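You operate a simulated robot arm through the tools that you are given. There is no shell and no other tool. Be economical: measure what you need, move in short steps, check, and stop when the job is done.

The job below is to be done with a simulated robot arm. You get a single attempt, and the scene is never put back.

JOB
Put things in order on the ends bench top. At the end: the fat grey cap is on the pink tub; the mini white bobbin stands on top of the stepped plug; the small grey spool stands where the orange pad stood; the orange pad stands where the mini white bobbin stood; whatever was shut is shut again. Leave all else as you found it, and nothing knocked over.

The check looks at the end state, three seconds after you hand in, the way a careful person would. Anything else that was tipped, shoved, dropped, spilled or broken makes it a failure. Lids that push on must go on centred and level and be pressed home; caps that screw on are set level and turned clockwise until they are tight.

ROBOT AND FRAMES
A 6-joint arm with a two-finger parallel gripper, fixed in place. Base frame: the origin is at the foot of the arm, x ahead of it, y to its left, z up; the work surface is at about z = 760. Lengths are in mm, angles in rad, forces in N, time in s.
With the tool pointing down near the work surface it reaches from about 240 to 640 mm from the base axis. Its first joint turns from -1.152 to 1.152 rad. Payload 2.7 kg.
The tool frame sits at the grasp point between the pads (the TCP): z along the fingers, y along the line on which they close. The tips reach 23 mm beyond it. Largest opening 94 mm; finger width 38, thickness 10; the body of the gripper, 54 by 96 mm, starts 39 mm behind the TCP.
Orientation is that of the tool frame in the base frame, as a unit quaternion [w, x, y, z]. With the fingers straight down and closing along the base's y, the tool's x points along the base's -x, its y along +y and its z along -z.

CONTROLS
- The arm moves only by the tool apply_moves. Its argument "deltas" is a list of rows, each an object of numbers (a shift or turn left out is 0, a gripper value left out holds the last): "x", "y", "z": the shift along the tool's x, y, z in mm; "wx", "wy", "wz": the turn, a rotation vector about the tool's x, y, z in rad. In form: [{"x": .., "y": .., "z": .., "wx": .., "wy": .., "wz": ..}, ...]. A call has 1 to 12 rows; each row shifts and turns the commanded pose from where the row before left it, along the tool's axes as they then stand. "jaw" is the closure in counts, from 0 (fully open) to 255 (shut), set as the call begins (left out, the last holds). A row lasts 0.2 s, in which the tool goes at most 50 mm and 0.15 rad; a call with a longer step from one row to the next is refused whole, and so is a gripper value outside its range. A pose out of reach is approached as far as the arm can. The call stops where the force on the tool passes 40 N (or 10 N more than at its start, if that is more) or the arm is blocked; 0.2 s more then pass. Each finger travels about 45 mm/s and halts on what it meets, pressing with about 31 N; the grip force reading is that of the motor and also rises with nothing between the fingers. The clock runs only during rows and for 0.2 s after the last one: add rows that do not move to give the fingers time. The reply holds the time, the measured pose of the TCP, the force on the tool along the base axes, the opening and the grip force, in the units named above and with some noise, and new pictures: "show" is both (left out), scene, wrist or none.
- Cameras (640 x 400 px; columns grow to the right, rows downward): "scene" is fixed at [67, -423.8, 1412.4]; the picture's right is [0.84, -0.54, 0.00], its down [-0.27, -0.42, -0.87] and it looks along [0.47, 0.73, -0.50] (base axes); focal length 319 px, centre (320, 200). "wrist" rides on the gripper at [86, 16, -75] in the tool frame; the picture's right is [-0.18, 0.98, 0.00], its down [-0.58, -0.11, -0.81] and it looks along [-0.79, -0.15, 0.59] (tool axes); focal length 243 px, centre (320, 200). There is no depth. A picture from a camera that has moved, and an enlarged one, comes with that camera's place and axes in the base frame and with its lens.
- inspect(camera, box): a new picture of the part [left, top, right, bottom] of that camera's present view, enlarged. The clock stands still meanwhile.
- sign_off(): hands the job in; it is judged then, once.

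Work in short steps. Places have to be worked out from the pictures, the camera data and where the tool is seen: move nearer, look again, correct. Check each grasp and each placing, and mend what went wrong. You have 120 turns and 170 pictures in all, those below and enlarged ones among them. Open the gripper and draw the arm clear of the work before you hand the job in, unless the task says otherwise; then end with one line.

The tools are called after "Call:" by a JSON object that holds its "name" and its "arguments". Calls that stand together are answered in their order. apply_moves: Moves the arm, as the interface text tells. Its arguments: {"type":"object","properties":{"deltas":{"type":"array"},"jaw":{"type":"number"},"show":{"type":"string","enum":["both","scene","wrist","none"]}},"required":["deltas"]} The other tools are called the same way: inspect (camera, box) takes an enlarged picture of a part of a camera's view; sign_off () hands the job in.

At the start:

```text
time: 0.0
tcp_pos: [298.6, 376.4, 1116.2]
tool_rot: [0.0, -0.001, 1.0, -0.001]
ft_force: [-0.3, -0.3, 0.8]
grip_width: 93.8
finger_force: 0.0
```

scene: 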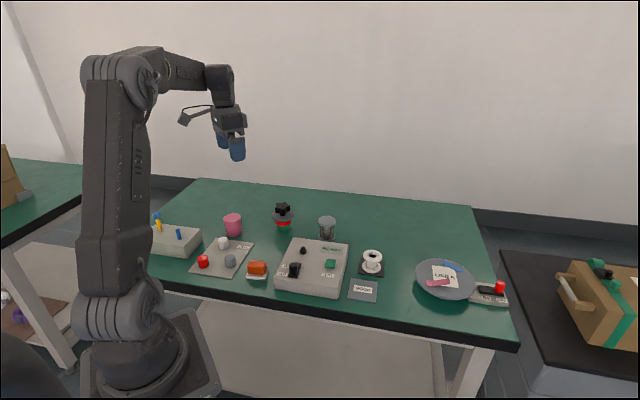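
wrist: 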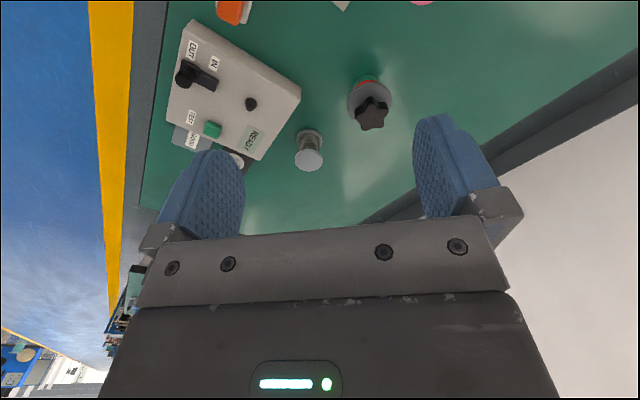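

I begin by enlarging the parts of the scene view to identify the objects.

Call:
{"name": "inspect", "arguments": {"camera": "scene", "box": [140, 190, 270, 290]}}

Call:
{"name": "inspect", "arguments": {"camera": "scene", "box": [240, 190, 400, 310]}}

Call:
{"name": "inspect", "arguments": {"camera": "scene", "box": [400, 240, 520, 320]}}

```text
4.00 times, centred on (205, 240) of scene
camera zoom: at [67.0, -423.8, 1412.4], right [0.84, -0.54, 0.0], down [-0.27, -0.42, -0.87], along [0.47, 0.73, -0.5], focal length 1276 px, centre (780, 40)
```

zoom: 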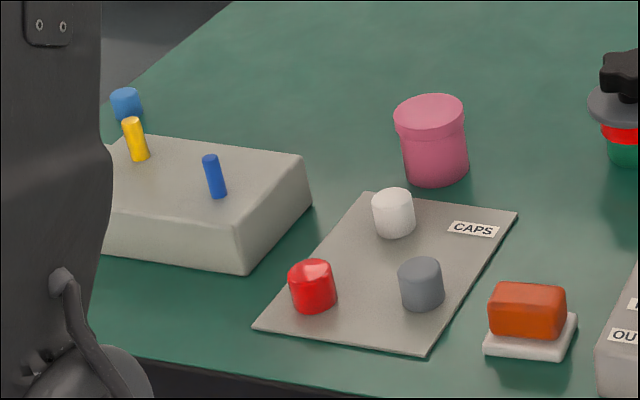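

```text
3.33 times, centred on (320, 250) of scene
camera zoom: at [67.0, -423.8, 1412.4], right [0.84, -0.54, 0.0], down [-0.27, -0.42, -0.87], along [0.47, 0.73, -0.5], focal length 1063 px, centre (320, 33)
```

zoom: 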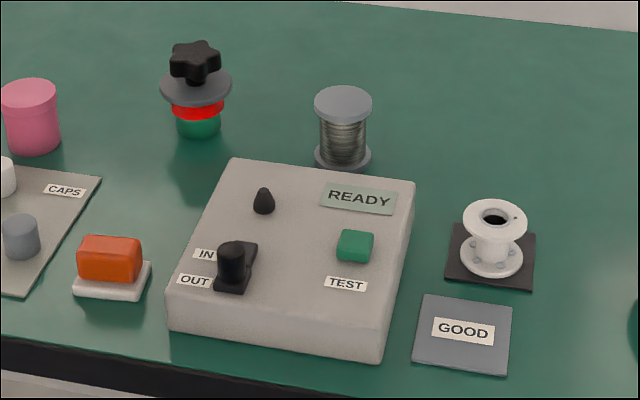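

```text
5.00 times, centred on (460, 280) of scene
camera zoom: at [67.0, -423.8, 1412.4], right [0.84, -0.54, 0.0], down [-0.27, -0.42, -0.87], along [0.47, 0.73, -0.5], focal length 1595 px, centre (-380, -200)
```

zoom: 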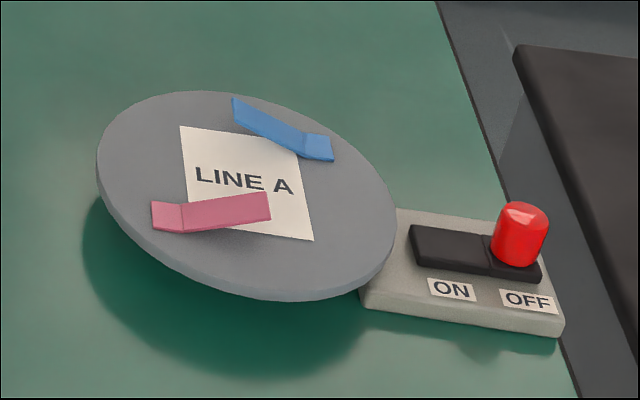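

Several names are ambiguous, so I tilt the tool so that the wrist camera looks nearly straight down for a survey.

Call:
{"name": "apply_moves", "arguments": {"deltas": [{"wy": 0.15}, {"wy": 0.15}, {"wy": 0.15}, {"wy": 0.15}, {}], "show": "both"}}

```text
time: 1.2
tcp_pos: [299.3, 375.9, 1115.7]
tool_rot: [-0.297, 0.0, 0.955, 0.0]
ft_force: [0.6, -0.5, -0.4]
grip_width: 94.1
finger_force: 0.1
camera wrist: at [269.5, 393.0, 1225.5], right [0.15, 0.98, -0.1], down [0.94, -0.11, 0.34], along [0.32, -0.15, -0.94], focal length 243 px, centre (320, 200)
```

scene: 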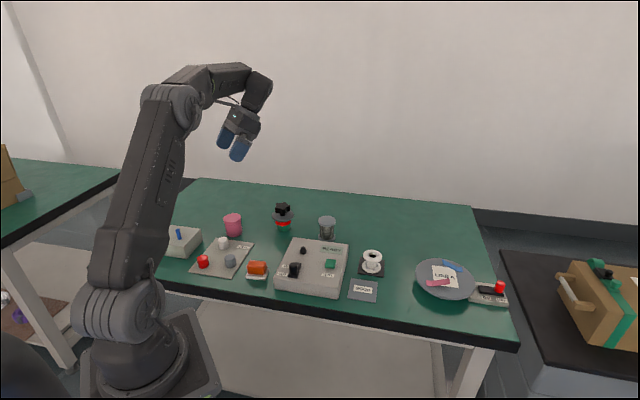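
wrist: 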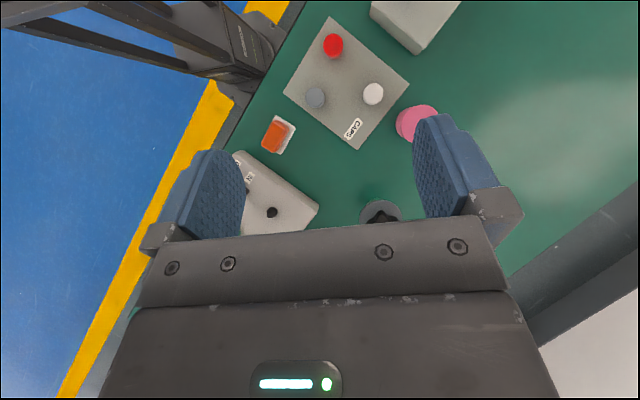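

Call:
{"name": "inspect", "arguments": {"camera": "wrist", "box": [250, 10, 450, 135]}}

Call:
{"name": "inspect", "arguments": {"camera": "wrist", "box": [230, 100, 430, 235]}}

Call:
{"name": "inspect", "arguments": {"camera": "scene", "box": [150, 190, 310, 290]}}

```text
3.20 times, centred on (350, 72) of wrist
camera zoom: at [269.5, 393.0, 1225.5], right [0.15, 0.98, -0.1], down [0.94, -0.11, 0.34], along [0.32, -0.15, -0.94], focal length 776 px, centre (224, 608)
```

zoom: 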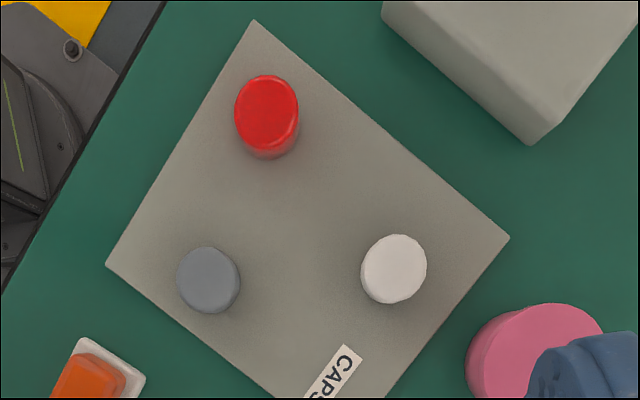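

```text
2.96 times, centred on (330, 168) of wrist
camera zoom: at [269.5, 393.0, 1225.5], right [0.15, 0.98, -0.1], down [0.94, -0.11, 0.34], along [0.32, -0.15, -0.94], focal length 719 px, centre (290, 296)
```

zoom: 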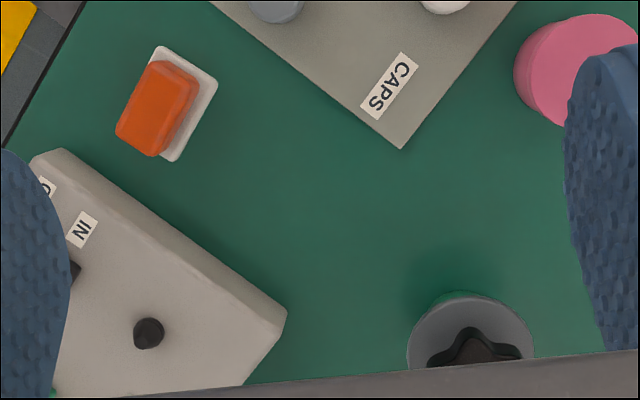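

```text
4.00 times, centred on (230, 240) of scene
camera zoom: at [67.0, -423.8, 1412.4], right [0.84, -0.54, 0.0], down [-0.27, -0.42, -0.87], along [0.47, 0.73, -0.5], focal length 1276 px, centre (680, 40)
```

zoom: 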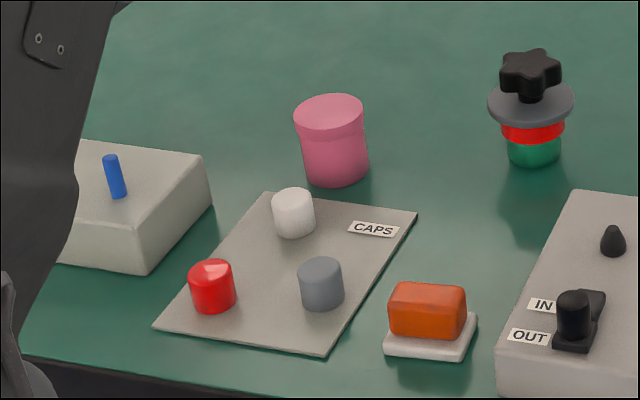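

The arm hides the left part of the bench. I swing it to the right to clear the view and survey the right side.

Call:
{"name": "apply_moves", "arguments": {"deltas": [{"y": -48}, {"y": -48}, {"y": -48}, {"y": -48}, {"y": -48}, {"y": -48}, {"y": -48}, {}], "show": "both"}}

```text
time: 3.0
tcp_pos: [299.4, 39.9, 1116.1]
tool_rot: [-0.295, 0.0, 0.955, -0.001]
ft_force: [0.0, -0.1, 0.1]
grip_width: 93.9
finger_force: 0.0
camera wrist: at [269.2, 56.3, 1225.9], right [0.15, 0.98, -0.1], down [0.94, -0.11, 0.34], along [0.32, -0.15, -0.94], focal length 243 px, centre (320, 200)
```

scene: 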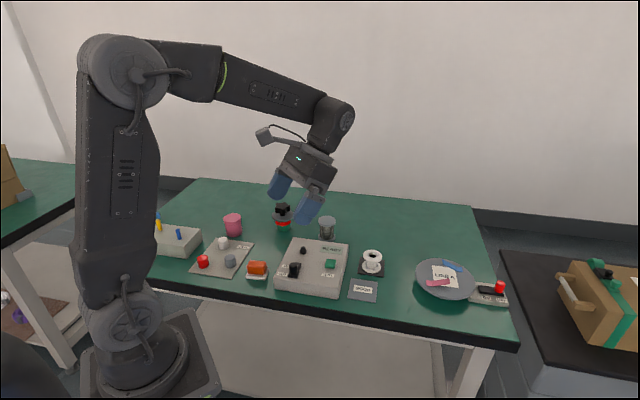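
wrist: 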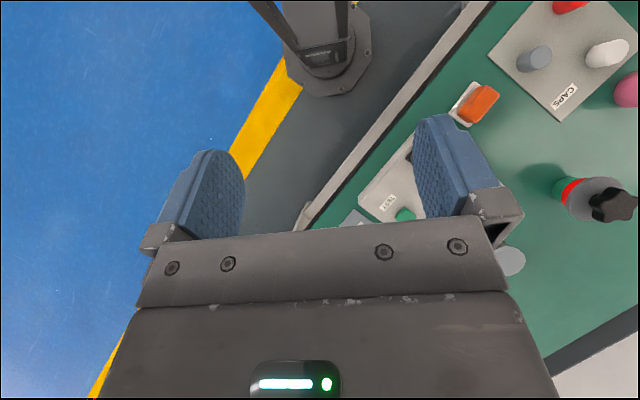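

Call:
{"name": "inspect", "arguments": {"camera": "wrist", "box": [530, 140, 640, 250]}}

Call:
{"name": "inspect", "arguments": {"camera": "scene", "box": [140, 200, 200, 250]}}

Call:
{"name": "inspect", "arguments": {"camera": "scene", "box": [300, 200, 400, 300]}}

```text
3.64 times, centred on (585, 195) of wrist
camera zoom: at [269.2, 56.3, 1225.9], right [0.15, 0.98, -0.1], down [0.94, -0.11, 0.34], along [0.32, -0.15, -0.94], focal length 882 px, centre (-644, 218)
```

zoom: 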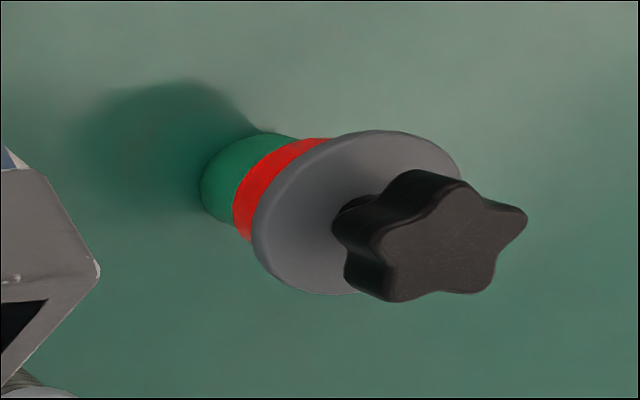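

```text
8.00 times, centred on (170, 225) of scene
camera zoom: at [66.9, -423.9, 1412.4], right [0.84, -0.54, 0.0], down [-0.27, -0.42, -0.87], along [0.47, 0.73, -0.5], focal length 2552 px, centre (1520, 0)
```

zoom: 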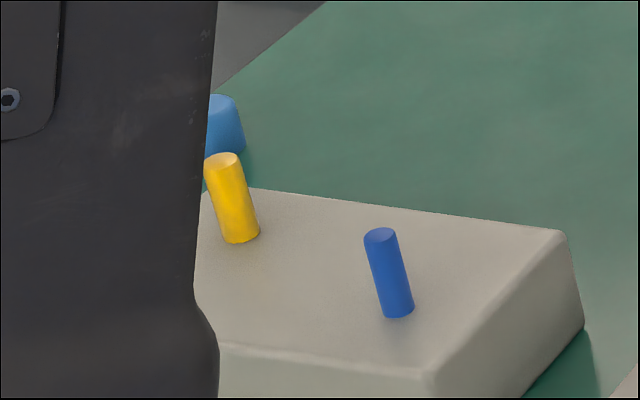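

```text
4.00 times, centred on (350, 250) of scene
camera zoom: at [66.9, -423.9, 1412.4], right [0.84, -0.54, 0.0], down [-0.27, -0.42, -0.87], along [0.47, 0.73, -0.5], focal length 1276 px, centre (200, 0)
```

zoom: 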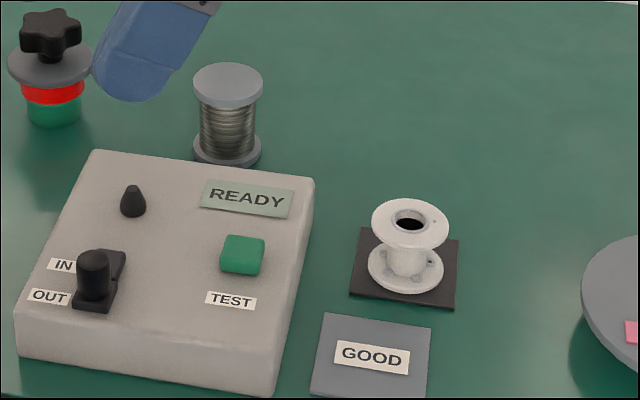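

The green/red/grey part with the star knob looks like a plug gauge. I still have to see the hidden left end, so I move there with the camera turned to the left.

Call:
{"name": "apply_moves", "arguments": {"deltas": [{"wy": -0.15, "y": 48}, {"wy": -0.15, "y": 48}, {"wy": -0.15, "y": 48}, {"wy": -0.15, "y": 48}, {"x": 37, "y": 17}, {"x": 37, "y": 17}, {"x": 37, "y": 17}, {"x": 37, "y": 17}, {"wz": -0.145}, {"wz": -0.145}, {"wz": -0.145}, {"wz": -0.145}], "show": "none"}}

Call:
{"name": "apply_moves", "arguments": {"deltas": [{"wz": -0.145}, {"wz": -0.145}, {"wz": -0.145}, {"wz": -0.145}, {"wz": -0.145}, {}], "show": "both"}}

```text
time: 5.6
tcp_pos: [193.4, 281.0, 1117.5]
tool_rot: [-0.001, -0.287, 0.958, 0.0]
ft_force: [-0.6, 0.1, 1.2]
grip_width: 94.0
finger_force: 0.1
out of reach, approached as far as the arm can: row 7, 8
```

```text
time: 7.0
tcp_pos: [193.9, 280.5, 1115.4]
tool_rot: [0.0, -0.609, 0.794, 0.001]
ft_force: [0.7, -0.4, -0.1]
grip_width: 93.7
finger_force: 0.2
camera wrist: at [154.7, 201.5, 1189.6], right [-0.9, 0.43, 0.0], down [0.26, 0.53, 0.81], along [0.35, 0.73, -0.59], focal length 243 px, centre (320, 200)
```

scene: 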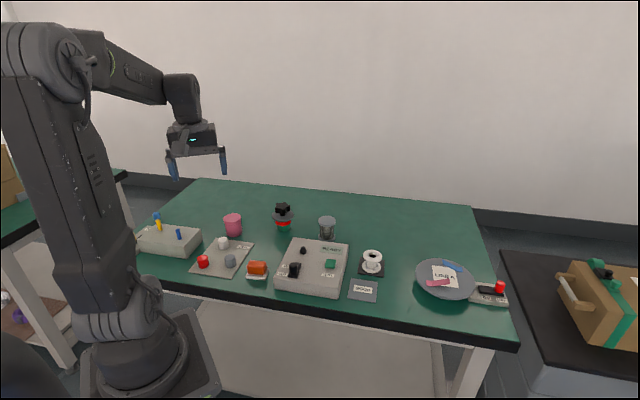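
wrist: 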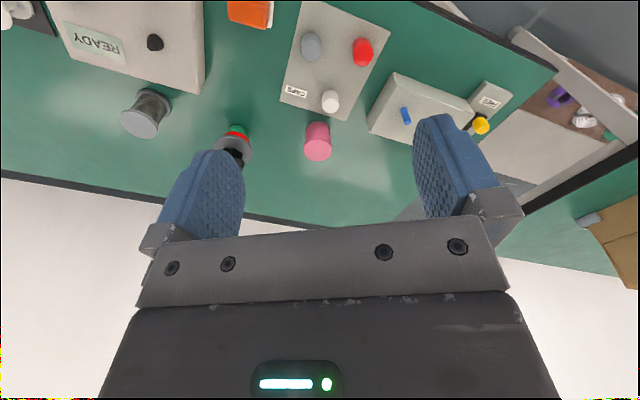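

Call:
{"name": "inspect", "arguments": {"camera": "wrist", "box": [360, 50, 560, 175]}}

Call:
{"name": "inspect", "arguments": {"camera": "scene", "box": [125, 200, 205, 260]}}

Call:
{"name": "inspect", "arguments": {"camera": "wrist", "box": [200, 80, 360, 180]}}

```text
3.20 times, centred on (460, 112) of wrist
camera zoom: at [154.7, 201.5, 1189.6], right [-0.9, 0.43, 0.0], down [0.26, 0.53, 0.81], along [0.35, 0.73, -0.59], focal length 776 px, centre (-128, 480)
```

zoom: 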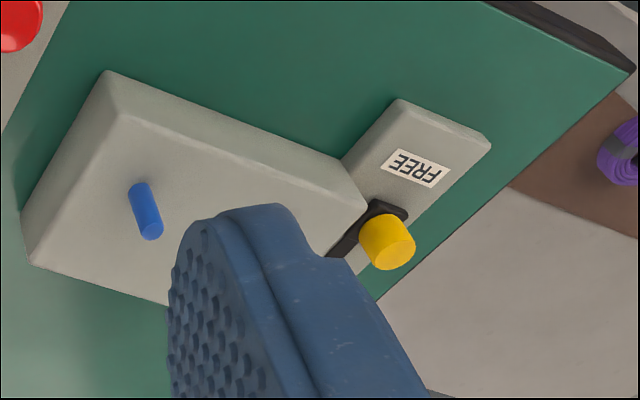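

```text
6.67 times, centred on (165, 230) of scene
camera zoom: at [67.0, -423.8, 1412.4], right [0.84, -0.54, 0.0], down [-0.27, -0.42, -0.87], along [0.47, 0.73, -0.5], focal length 2126 px, centre (1353, 0)
```

zoom: 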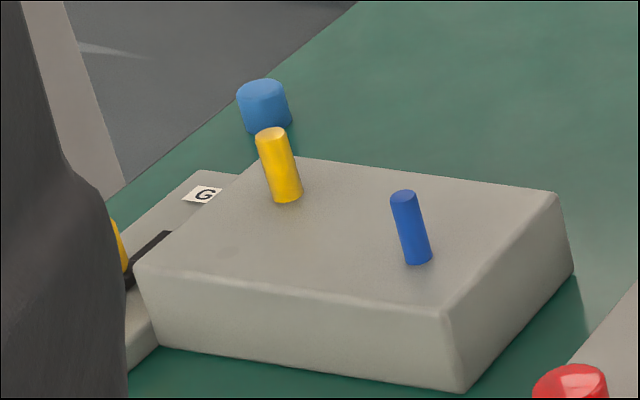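

```text
4.00 times, centred on (280, 130) of wrist
camera zoom: at [154.7, 201.5, 1189.6], right [-0.9, 0.43, 0.0], down [0.26, 0.53, 0.81], along [0.35, 0.73, -0.59], focal length 970 px, centre (480, 480)
```

zoom: 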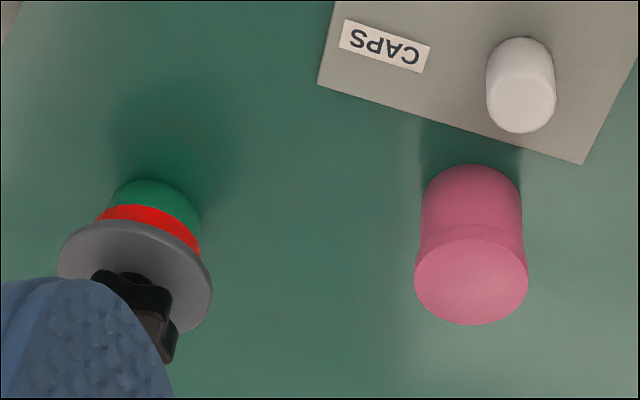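

A closer look at the pink tub's top, since it appears to have a pink cover already on.

Call:
{"name": "apply_moves", "arguments": {"deltas": [{"x": -31, "y": -7.6, "z": 31}, {"x": -31, "y": -7.6, "z": 31}, {"x": -31, "y": -7.6, "z": 31}, {"x": -31, "y": -7.6, "z": 31}, {"x": -31, "y": -7.6, "z": 31}, {"x": -31, "y": -7.6, "z": 31}, {}], "show": "wrist"}}

```text
time: 8.6
tcp_pos: [286.5, 448.4, 929.5]
tool_rot: [0.0, -0.607, 0.794, 0.0]
ft_force: [-0.4, 0.1, 0.1]
grip_width: 93.9
finger_force: 0.0
camera wrist: at [247.6, 370.0, 1003.5], right [-0.9, 0.44, 0.0], down [0.26, 0.53, 0.81], along [0.35, 0.73, -0.59], focal length 243 px, centre (320, 200)
```

wrist: 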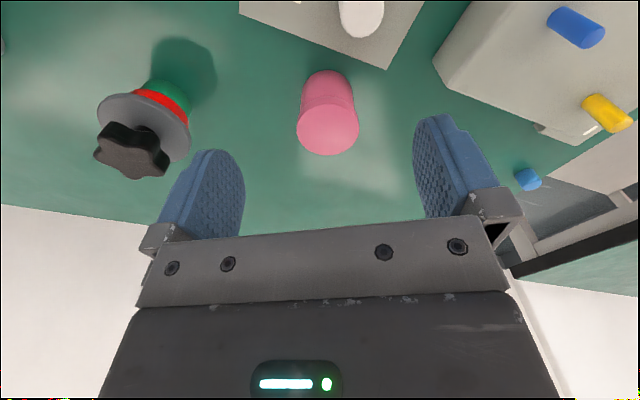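

Call:
{"name": "inspect", "arguments": {"camera": "wrist", "box": [270, 50, 390, 170]}}

Call:
{"name": "inspect", "arguments": {"camera": "wrist", "box": [80, 60, 220, 200]}}

Call:
{"name": "inspect", "arguments": {"camera": "scene", "box": [215, 195, 305, 250]}}

```text
3.33 times, centred on (330, 110) of wrist
camera zoom: at [247.6, 370.0, 1003.5], right [-0.9, 0.44, 0.0], down [0.26, 0.53, 0.81], along [0.35, 0.73, -0.59], focal length 809 px, centre (287, 500)
```

zoom: 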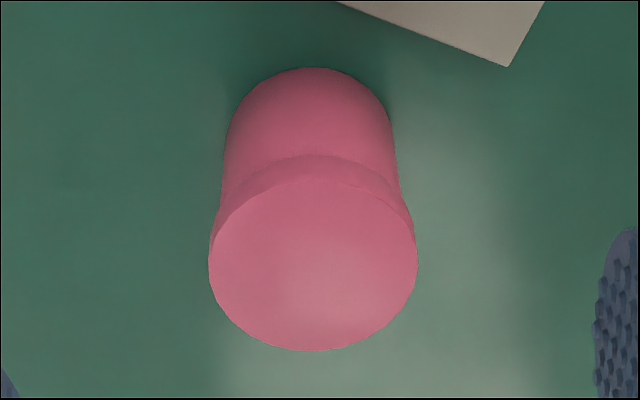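

```text
2.86 times, centred on (150, 130) of wrist
camera zoom: at [247.6, 370.0, 1003.5], right [-0.9, 0.44, 0.0], down [0.26, 0.53, 0.81], along [0.35, 0.73, -0.59], focal length 693 px, centre (806, 400)
```

zoom: 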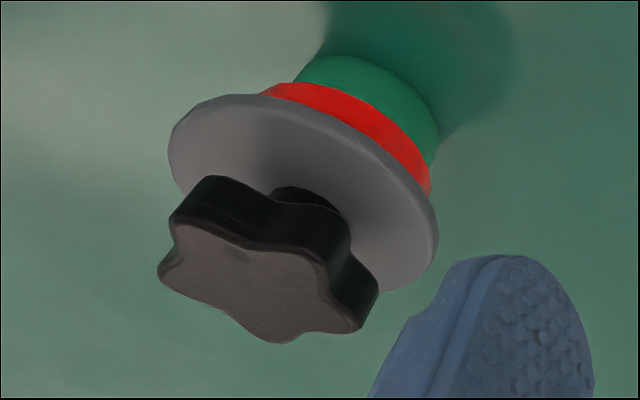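

```text
7.11 times, centred on (260, 222) of scene
camera zoom: at [67.0, -423.8, 1412.4], right [0.84, -0.54, 0.0], down [-0.27, -0.42, -0.87], along [0.47, 0.73, -0.5], focal length 2268 px, centre (747, 40)
```

zoom: 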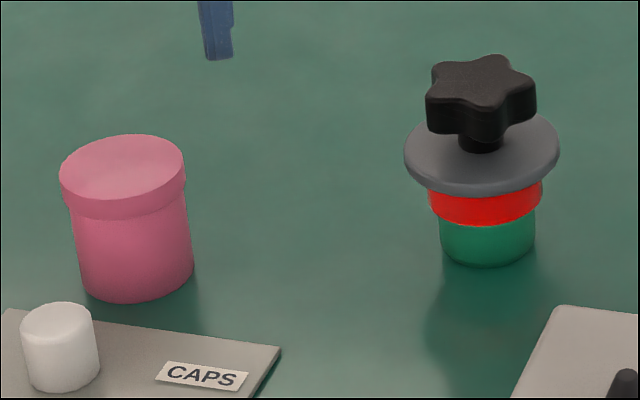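

The tub has a closed pink cover, so the grey cap from the CAPS tray goes on top of it. By triangulation the grey cap is at about (238, 344), top about z 791. I move above it with the jaws half open.

Call:
{"name": "apply_moves", "arguments": {"deltas": [{"x": 38, "y": 6.6, "z": 20}, {"x": 38, "y": 6.6, "z": 20}, {"x": 38, "y": 6.6, "z": 20}, {}], "jaw": 80, "show": "both"}}

```text
time: 9.6
tcp_pos: [237.1, 343.6, 871.7]
tool_rot: [0.0, -0.607, 0.794, 0.0]
ft_force: [0.4, -0.9, -0.2]
grip_width: 64.6
finger_force: 0.0
camera wrist: at [198.2, 264.9, 944.2], right [-0.9, 0.44, 0.0], down [0.26, 0.53, 0.81], along [0.35, 0.73, -0.59], focal length 243 px, centre (320, 200)
```

scene: 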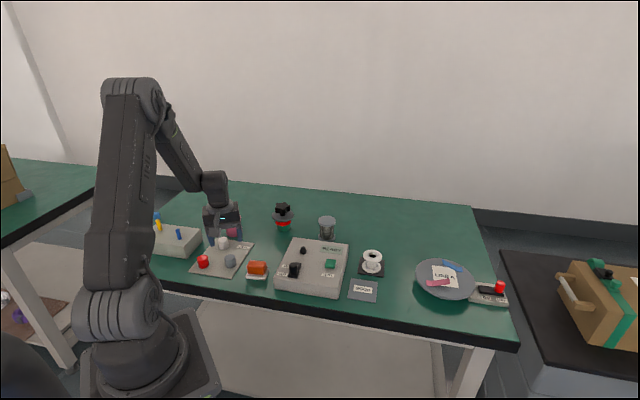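
wrist: 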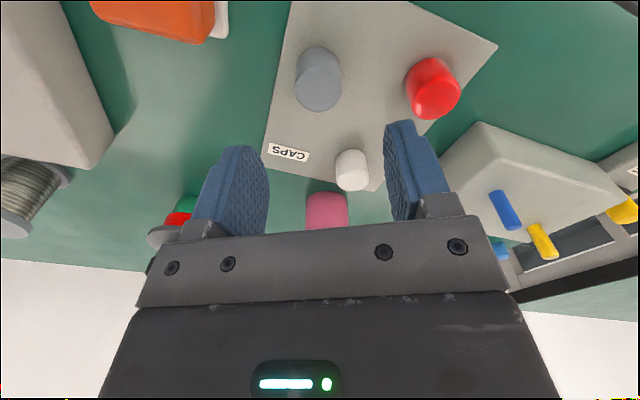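

The view confirms the cap at (236, 344.5). I descend to z 790 and close.

Call:
{"name": "apply_moves", "arguments": {"deltas": [{"z": 27}, {"z": 27}, {"z": 27.5}, {}], "show": "wrist"}}

Call:
{"name": "apply_moves", "arguments": {"deltas": [{}, {}, {}], "jaw": 255, "show": "wrist"}}

```text
time: 10.6
tcp_pos: [236.9, 342.9, 788.9]
tool_rot: [0.0, -0.607, 0.795, 0.0]
ft_force: [-0.4, 0.9, 0.5]
grip_width: 64.5
finger_force: 0.1
camera wrist: at [198.2, 264.6, 862.6], right [-0.9, 0.44, 0.0], down [0.26, 0.53, 0.81], along [0.35, 0.73, -0.59], focal length 243 px, centre (320, 200)
```

wrist: 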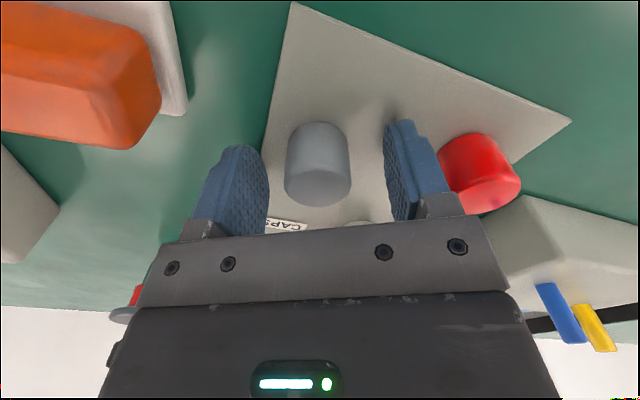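

```text
time: 11.4
tcp_pos: [237.2, 343.7, 788.7]
tool_rot: [0.0, -0.608, 0.794, 0.0]
ft_force: [-0.5, -0.5, 0.1]
grip_width: 30.5
finger_force: 31.2
camera wrist: at [198.1, 264.7, 862.9], right [-0.9, 0.44, 0.0], down [0.26, 0.53, 0.81], along [0.35, 0.73, -0.59], focal length 243 px, centre (320, 200)
```

wrist: 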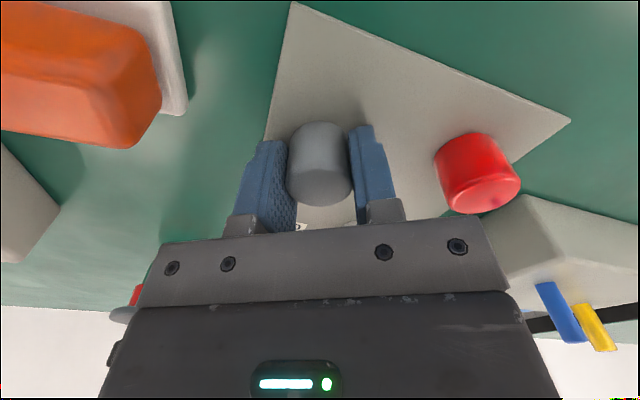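

Cap gripped (30.5 mm). I lift it straight up.

Call:
{"name": "apply_moves", "arguments": {"deltas": [{"z": -30}, {"z": -45}, {"z": -45}, {}], "show": "both"}}

```text
time: 12.4
tcp_pos: [236.7, 344.0, 907.4]
tool_rot: [-0.001, -0.607, 0.795, 0.0]
ft_force: [-0.1, -0.2, -1.3]
grip_width: 30.8
finger_force: 31.5
camera wrist: at [198.0, 265.0, 981.9], right [-0.9, 0.44, 0.0], down [0.26, 0.53, 0.81], along [0.35, 0.73, -0.59], focal length 243 px, centre (320, 200)
```

scene: 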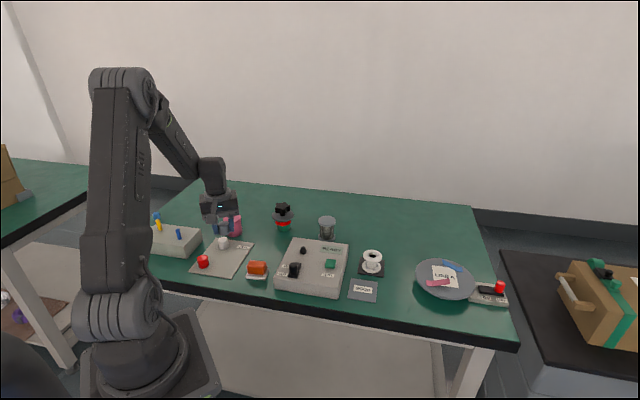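
wrist: 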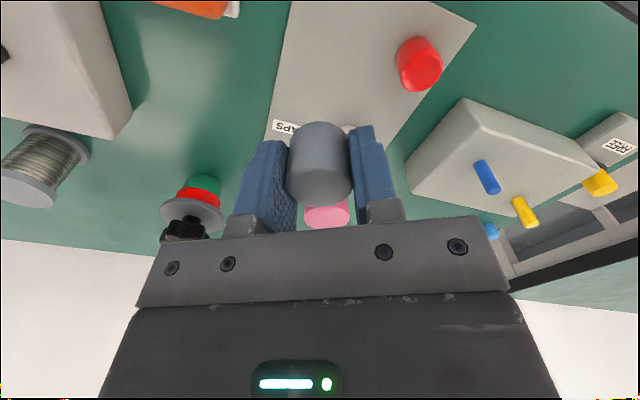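

Combining both cameras, the tub's top centre is at about (304.5, 501.5, 818). I bring the cap to hover above it.

Call:
{"name": "apply_moves", "arguments": {"deltas": [{"x": -42.4, "y": -6}, {"x": -42.4, "y": -6}, {"x": -42.4, "y": -6}, {"x": -42.4, "y": -6}, {"z": 27}, {}], "show": "both"}}

Call:
{"name": "inspect", "arguments": {"camera": "scene", "box": [200, 190, 270, 245]}}

Call:
{"name": "inspect", "arguments": {"camera": "wrist", "box": [240, 60, 420, 240]}}

```text
time: 13.8
tcp_pos: [305.0, 501.9, 879.9]
tool_rot: [0.0, -0.608, 0.794, 0.001]
ft_force: [-0.6, 0.4, -0.8]
grip_width: 30.8
finger_force: 30.8
camera wrist: at [265.3, 422.8, 955.1], right [-0.9, 0.44, 0.0], down [0.26, 0.53, 0.81], along [0.35, 0.73, -0.59], focal length 243 px, centre (320, 200)
```

scene: 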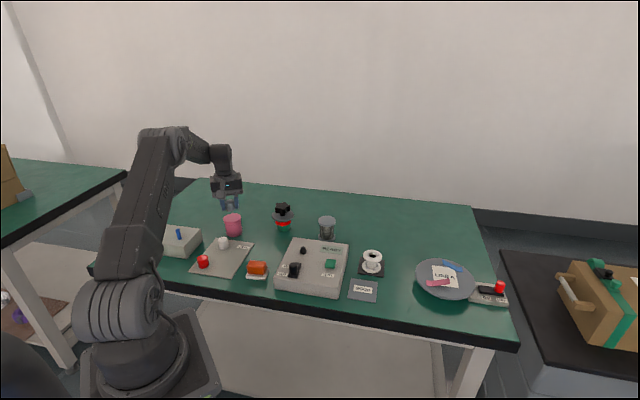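
wrist: 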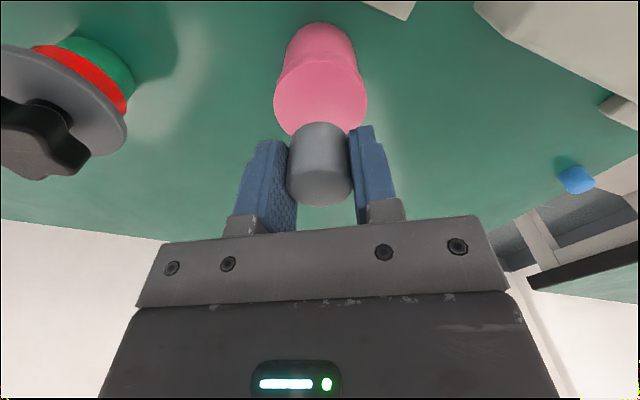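

```text
7.27 times, centred on (235, 218) of scene
camera zoom: at [67.0, -423.8, 1412.4], right [0.84, -0.54, 0.0], down [-0.27, -0.42, -0.87], along [0.47, 0.73, -0.5], focal length 2320 px, centre (938, 73)
```

zoom: 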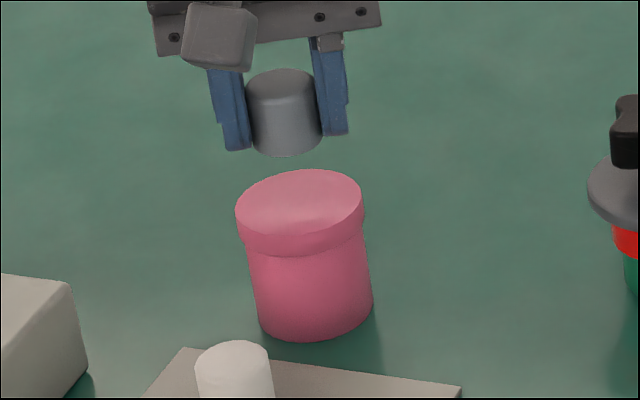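

```text
2.22 times, centred on (330, 150) of wrist
camera zoom: at [265.3, 422.8, 955.1], right [-0.9, 0.44, 0.0], down [0.26, 0.53, 0.81], along [0.35, 0.73, -0.59], focal length 539 px, centre (298, 311)
```

zoom: 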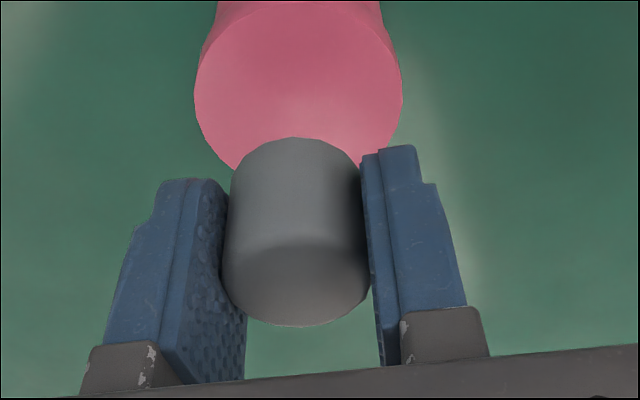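

The cap is centred over the tub within about 1.5 mm, tub top about z 812. I lower close and then in small steps.

Call:
{"name": "apply_moves", "arguments": {"deltas": [{"z": 18}, {"z": 16}, {"z": 2}, {}], "show": "none"}}

Call:
{"name": "inspect", "arguments": {"camera": "scene", "box": [200, 190, 270, 245]}}

```text
time: 14.8
tcp_pos: [303.9, 501.4, 847.2]
tool_rot: [0.001, -0.608, 0.794, 0.001]
ft_force: [-0.7, -3.7, 10.4]
grip_width: 30.7
finger_force: 30.7
```

```text
7.27 times, centred on (235, 218) of scene
camera zoom: at [66.8, -424.1, 1412.3], right [0.84, -0.54, 0.0], down [-0.27, -0.42, -0.87], along [0.47, 0.73, -0.5], focal length 2320 px, centre (938, 73)
```

zoom: 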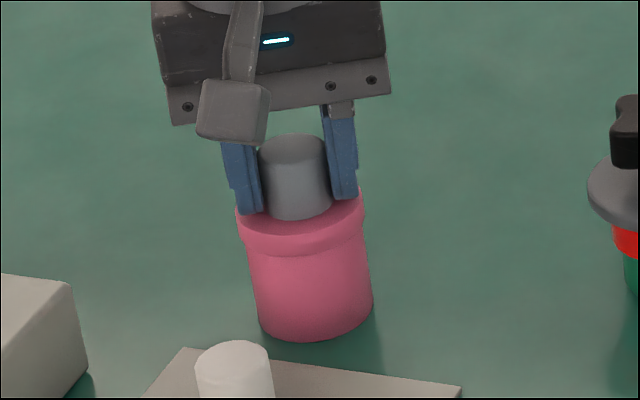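

Contact reached (10 N). The cap looks about 2–3 mm too far back, so I lift a little, correct and lower again.

Call:
{"name": "apply_moves", "arguments": {"deltas": [{"z": -8}, {"x": 2.6, "y": 1}, {}, {"z": 5}, {}], "show": "wrist"}}

Call:
{"name": "inspect", "arguments": {"camera": "wrist", "box": [240, 60, 420, 240]}}

Call:
{"name": "inspect", "arguments": {"camera": "scene", "box": [215, 205, 255, 240]}}

```text
time: 16.0
tcp_pos: [301.4, 498.4, 848.5]
tool_rot: [0.0, -0.607, 0.794, 0.0]
ft_force: [1.0, 0.1, 0.0]
grip_width: 30.7
finger_force: 31.4
camera wrist: at [263.4, 419.9, 922.4], right [-0.9, 0.44, 0.0], down [0.26, 0.53, 0.81], along [0.35, 0.73, -0.59], focal length 243 px, centre (320, 200)
```

wrist: 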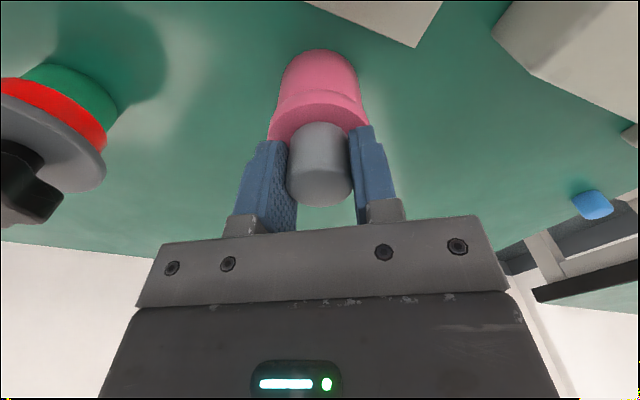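

```text
2.22 times, centred on (330, 150) of wrist
camera zoom: at [263.4, 419.9, 922.4], right [-0.9, 0.44, 0.0], down [0.26, 0.53, 0.81], along [0.35, 0.73, -0.59], focal length 539 px, centre (298, 311)
```

zoom: 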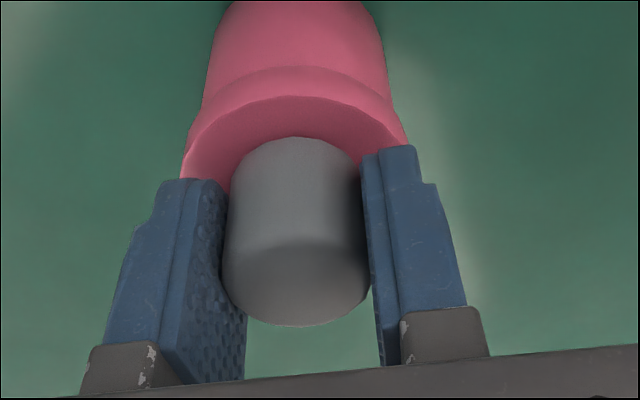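

```text
11.43 times, centred on (235, 222) of scene
camera zoom: at [67.0, -423.8, 1412.4], right [0.84, -0.54, 0.0], down [-0.27, -0.42, -0.87], along [0.47, 0.73, -0.5], focal length 3645 px, centre (1291, -57)
```

zoom: 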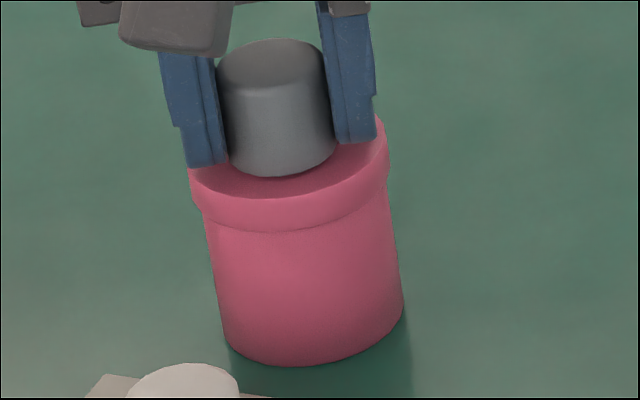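

Centred well. I lower the last few millimetres until contact, then open.

Call:
{"name": "apply_moves", "arguments": {"deltas": [{"z": 1.5}, {"z": 1.5}, {}], "show": "none"}}

```text
time: 16.8
tcp_pos: [303.6, 498.1, 846.9]
tool_rot: [0.001, -0.608, 0.794, 0.0]
ft_force: [-2.6, -4.1, 10.2]
grip_width: 30.8
finger_force: 30.5
```

Call:
{"name": "apply_moves", "arguments": {"deltas": [{"z": -1}, {}, {}], "jaw": 150, "show": "none"}}

Call:
{"name": "apply_moves", "arguments": {"deltas": [{"z": -30}, {"z": -40}, {"x": 40}, {"x": 40}, {}], "show": "wrist"}}

Call:
{"name": "inspect", "arguments": {"camera": "scene", "box": [205, 200, 265, 245]}}

```text
time: 17.6
tcp_pos: [300.9, 498.5, 846.3]
tool_rot: [0.0, -0.607, 0.794, -0.001]
ft_force: [-0.2, 0.0, 0.0]
grip_width: 38.7
finger_force: 0.1
```

```text
time: 18.8
tcp_pos: [280.3, 421.3, 915.1]
tool_rot: [0.0, -0.607, 0.795, -0.001]
ft_force: [0.1, -0.5, -1.0]
grip_width: 38.7
finger_force: 0.1
camera wrist: at [242.0, 343.0, 989.0], right [-0.9, 0.44, 0.0], down [0.26, 0.53, 0.81], along [0.35, 0.73, -0.59], focal length 243 px, centre (320, 200)
```

wrist: 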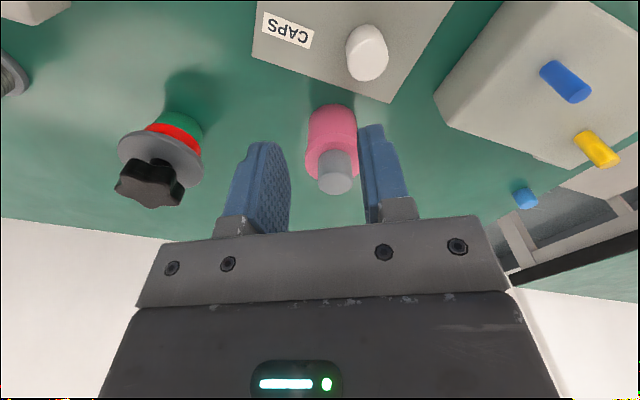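

```text
8.89 times, centred on (235, 222) of scene
camera zoom: at [67.0, -423.9, 1412.4], right [0.84, -0.54, 0.0], down [-0.27, -0.42, -0.87], along [0.47, 0.73, -0.5], focal length 2835 px, centre (1076, 0)
```

zoom: 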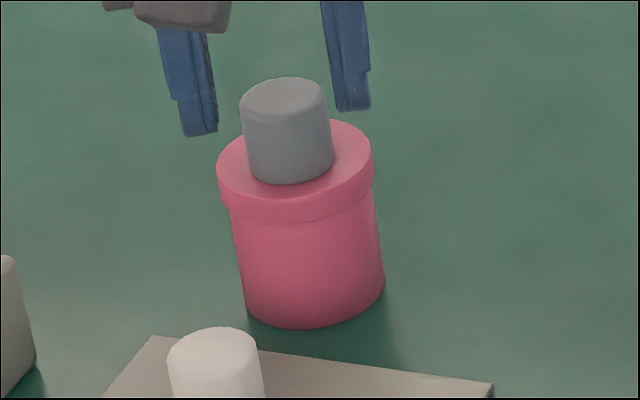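

The cap stands centred on the tub. Next is the bobbin: I return to yaw 0 and move to view it closely.

Call:
{"name": "apply_moves", "arguments": {"deltas": [{"wz": 0.145}, {"wz": 0.145}, {"wz": 0.145}, {"wz": 0.145}, {"wz": 0.145}, {"wz": 0.145}, {"wz": 0.145}, {"wz": 0.145}, {"wz": 0.145}, {}], "jaw": 0, "show": "none"}}

Call:
{"name": "apply_moves", "arguments": {"deltas": [{"x": -29, "y": -36}, {"x": -29, "y": -36}, {"x": -29, "y": -36}, {"x": -29, "y": -36}, {"x": -29, "y": -36}, {"x": -29, "y": -36}, {"x": -29, "y": -36}, {"x": -29, "y": -36}, {"x": -29, "y": -36}, {}], "show": "wrist"}}

```text
time: 21.0
tcp_pos: [281.5, 422.3, 916.9]
tool_rot: [0.0, 0.001, 1.0, 0.0]
ft_force: [0.3, 0.0, 0.0]
grip_width: 94.0
finger_force: 0.1
```

```text
time: 23.2
tcp_pos: [542.9, 98.0, 917.6]
tool_rot: [-0.001, 0.001, 1.0, 0.001]
ft_force: [0.1, -0.8, -0.5]
grip_width: 93.8
finger_force: 0.0
camera wrist: at [454.8, 114.7, 991.3], right [0.18, 0.98, 0.0], down [0.58, -0.11, 0.81], along [0.79, -0.15, -0.59], focal length 243 px, centre (320, 200)
```

wrist: 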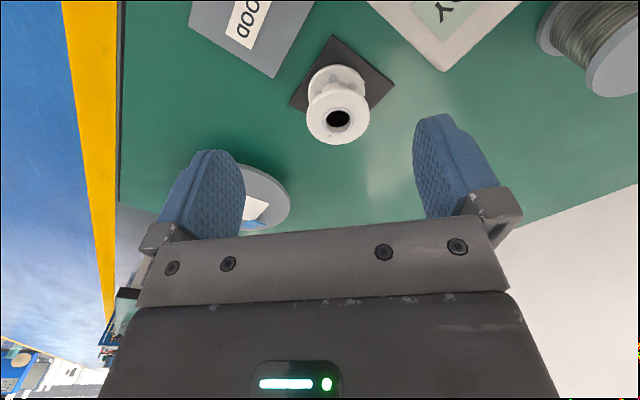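

Call:
{"name": "inspect", "arguments": {"camera": "wrist", "box": [270, 20, 410, 160]}}

Call:
{"name": "inspect", "arguments": {"camera": "scene", "box": [345, 235, 395, 285]}}

```text
2.86 times, centred on (340, 90) of wrist
camera zoom: at [454.8, 114.7, 991.3], right [0.18, 0.98, 0.0], down [0.58, -0.11, 0.81], along [0.79, -0.15, -0.59], focal length 693 px, centre (263, 514)
```

zoom: 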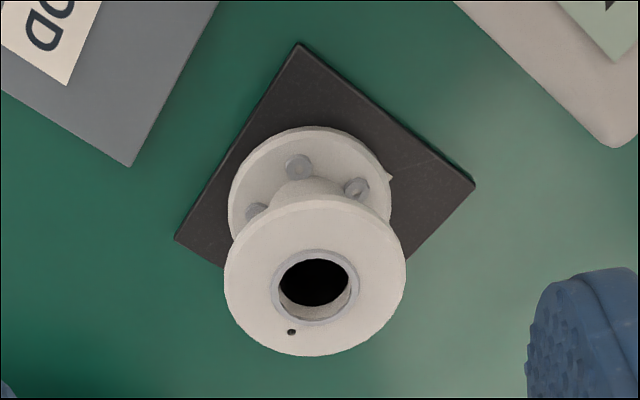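

```text
8.00 times, centred on (370, 260) of scene
camera zoom: at [67.0, -423.9, 1412.4], right [0.84, -0.54, 0.0], down [-0.27, -0.42, -0.87], along [0.47, 0.73, -0.5], focal length 2552 px, centre (-80, -280)
```

zoom: 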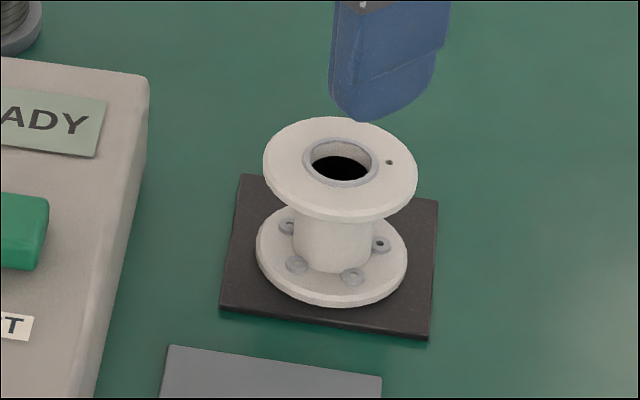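

Triangulating both views gives the bobbin centre at (589.5, 106), top about z 801, flange 58 mm wide. I move above it and check.

Call:
{"name": "apply_moves", "arguments": {"deltas": [{"x": -23, "y": 4, "z": 20}, {"x": -23.5, "y": 4, "z": 20}, {"z": 27}, {}], "jaw": 45, "show": "wrist"}}

Call:
{"name": "inspect", "arguments": {"camera": "scene", "box": [335, 215, 405, 285]}}

```text
time: 24.2
tcp_pos: [588.1, 104.4, 849.9]
tool_rot: [0.0, -0.001, 1.0, 0.0]
ft_force: [-0.7, -0.2, 0.2]
grip_width: 77.4
finger_force: 0.0
camera wrist: at [501.0, 121.9, 923.4], right [0.18, 0.98, 0.0], down [0.58, -0.11, 0.81], along [0.79, -0.15, -0.59], focal length 243 px, centre (320, 200)
```

wrist: 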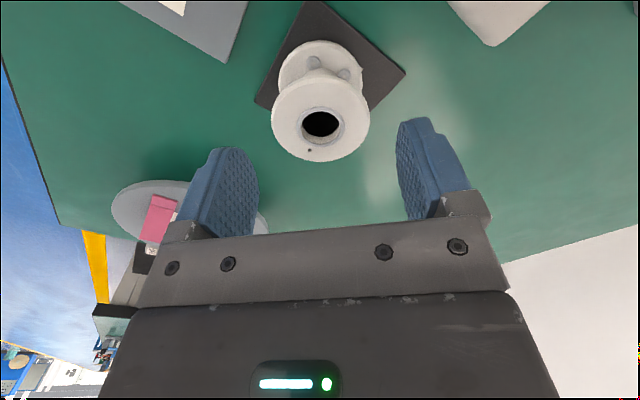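

```text
5.71 times, centred on (370, 250) of scene
camera zoom: at [67.0, -423.8, 1412.4], right [0.84, -0.54, 0.0], down [-0.27, -0.42, -0.87], along [0.47, 0.73, -0.5], focal length 1822 px, centre (34, -86)
```

zoom: 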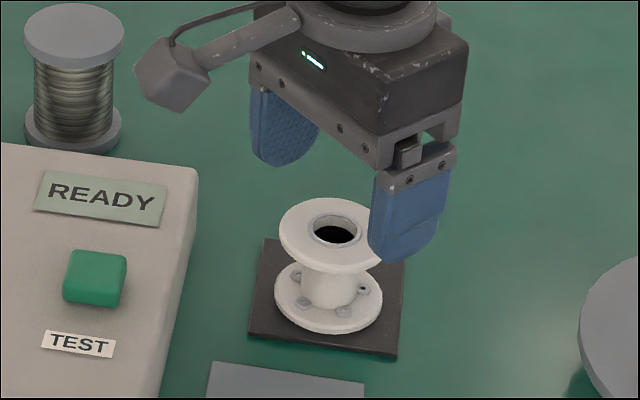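

The view puts the bobbin at (586.4, 106.5), within 2 mm of the tool. I descend to z 792 and close.

Call:
{"name": "apply_moves", "arguments": {"deltas": [{"x": 1.5, "y": 1, "z": 20}, {"z": 20}, {"z": 18}, {}], "show": "wrist"}}

Call:
{"name": "apply_moves", "arguments": {"deltas": [{}, {}, {}], "jaw": 255, "show": "wrist"}}

```text
time: 25.2
tcp_pos: [586.5, 106.8, 791.0]
tool_rot: [0.0, 0.0, 1.0, 0.0]
ft_force: [0.5, -0.2, 0.1]
grip_width: 77.5
finger_force: 0.1
camera wrist: at [499.6, 123.5, 865.0], right [0.18, 0.98, 0.0], down [0.58, -0.11, 0.81], along [0.79, -0.15, -0.59], focal length 243 px, centre (320, 200)
```

wrist: 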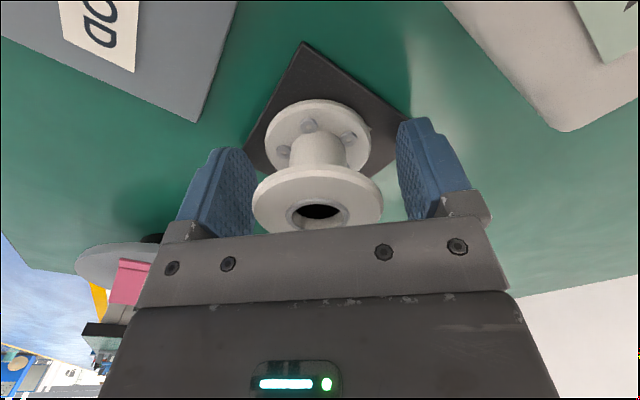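

```text
time: 26.0
tcp_pos: [586.4, 107.3, 791.4]
tool_rot: [0.0, 0.0, 1.0, 0.0]
ft_force: [-0.1, 0.4, -0.4]
grip_width: 54.8
finger_force: 31.0
camera wrist: at [499.5, 123.4, 865.2], right [0.18, 0.98, 0.0], down [0.58, -0.11, 0.81], along [0.79, -0.15, -0.59], focal length 243 px, centre (320, 200)
```

wrist: 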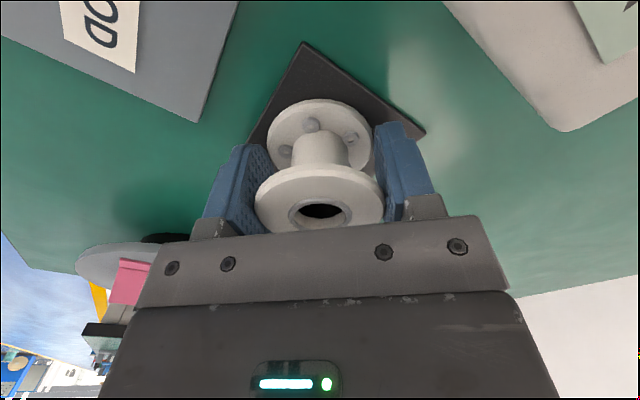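

Bobbin held (54.8 mm). I lift it and carry it high toward the plug, stopping short for a close look at the knob.

Call:
{"name": "apply_moves", "arguments": {"deltas": [{"z": -25}, {"z": -48}, {"z": -48}, {"z": -48}, {"x": 22.3, "y": 36.1}, {"x": 22.3, "y": 36.1}, {"x": 22.3, "y": 36.1}, {"x": 22.3, "y": 36.1}, {"x": 22.3, "y": 36.1}, {"x": 22.3, "y": 36.1}, {"x": 22.3, "y": 36.1}, {}], "show": "both"}}

Call:
{"name": "inspect", "arguments": {"camera": "wrist", "box": [360, 30, 480, 150]}}

Call:
{"name": "inspect", "arguments": {"camera": "scene", "box": [255, 190, 315, 240]}}

```text
time: 28.6
tcp_pos: [430.8, 359.5, 959.8]
tool_rot: [0.0, 0.0, 1.0, 0.0]
ft_force: [0.0, 0.1, -0.6]
grip_width: 55.0
finger_force: 30.5
camera wrist: at [343.9, 376.2, 1034.3], right [0.18, 0.98, 0.0], down [0.58, -0.11, 0.81], along [0.79, -0.15, -0.59], focal length 243 px, centre (320, 200)
```

scene: 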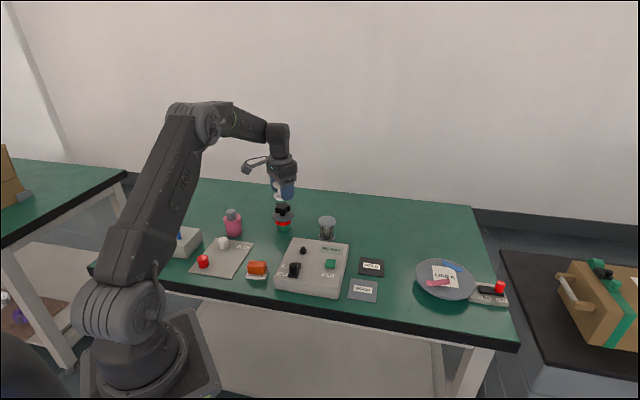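
wrist: 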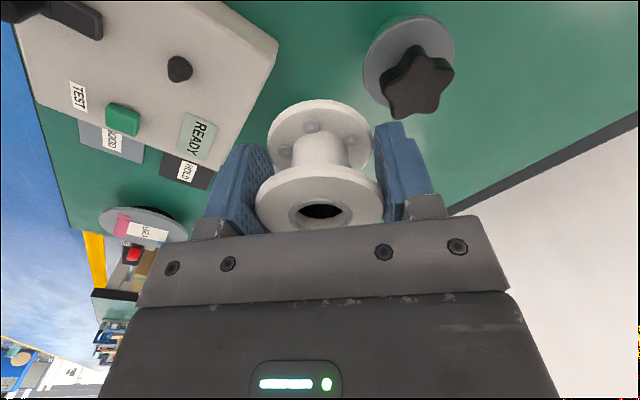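

```text
3.33 times, centred on (420, 90) of wrist
camera zoom: at [343.9, 376.2, 1034.3], right [0.18, 0.98, 0.0], down [0.58, -0.11, 0.81], along [0.79, -0.15, -0.59], focal length 809 px, centre (-13, 567)
```

zoom: 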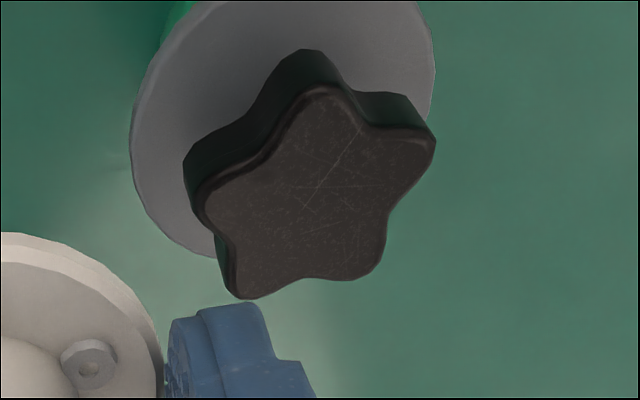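

```text
8.00 times, centred on (285, 215) of scene
camera zoom: at [67.0, -423.8, 1412.4], right [0.84, -0.54, 0.0], down [-0.27, -0.42, -0.87], along [0.47, 0.73, -0.5], focal length 2552 px, centre (600, 80)
```

zoom: 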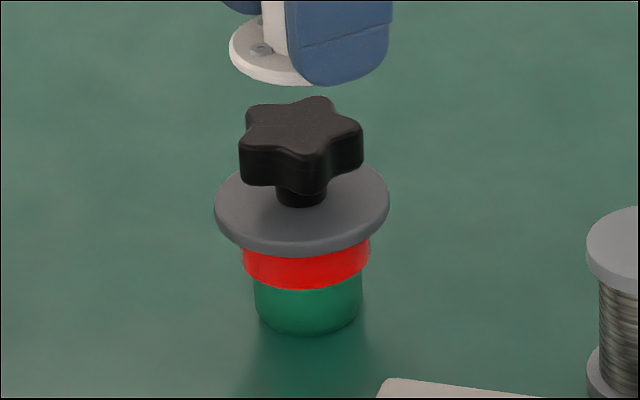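

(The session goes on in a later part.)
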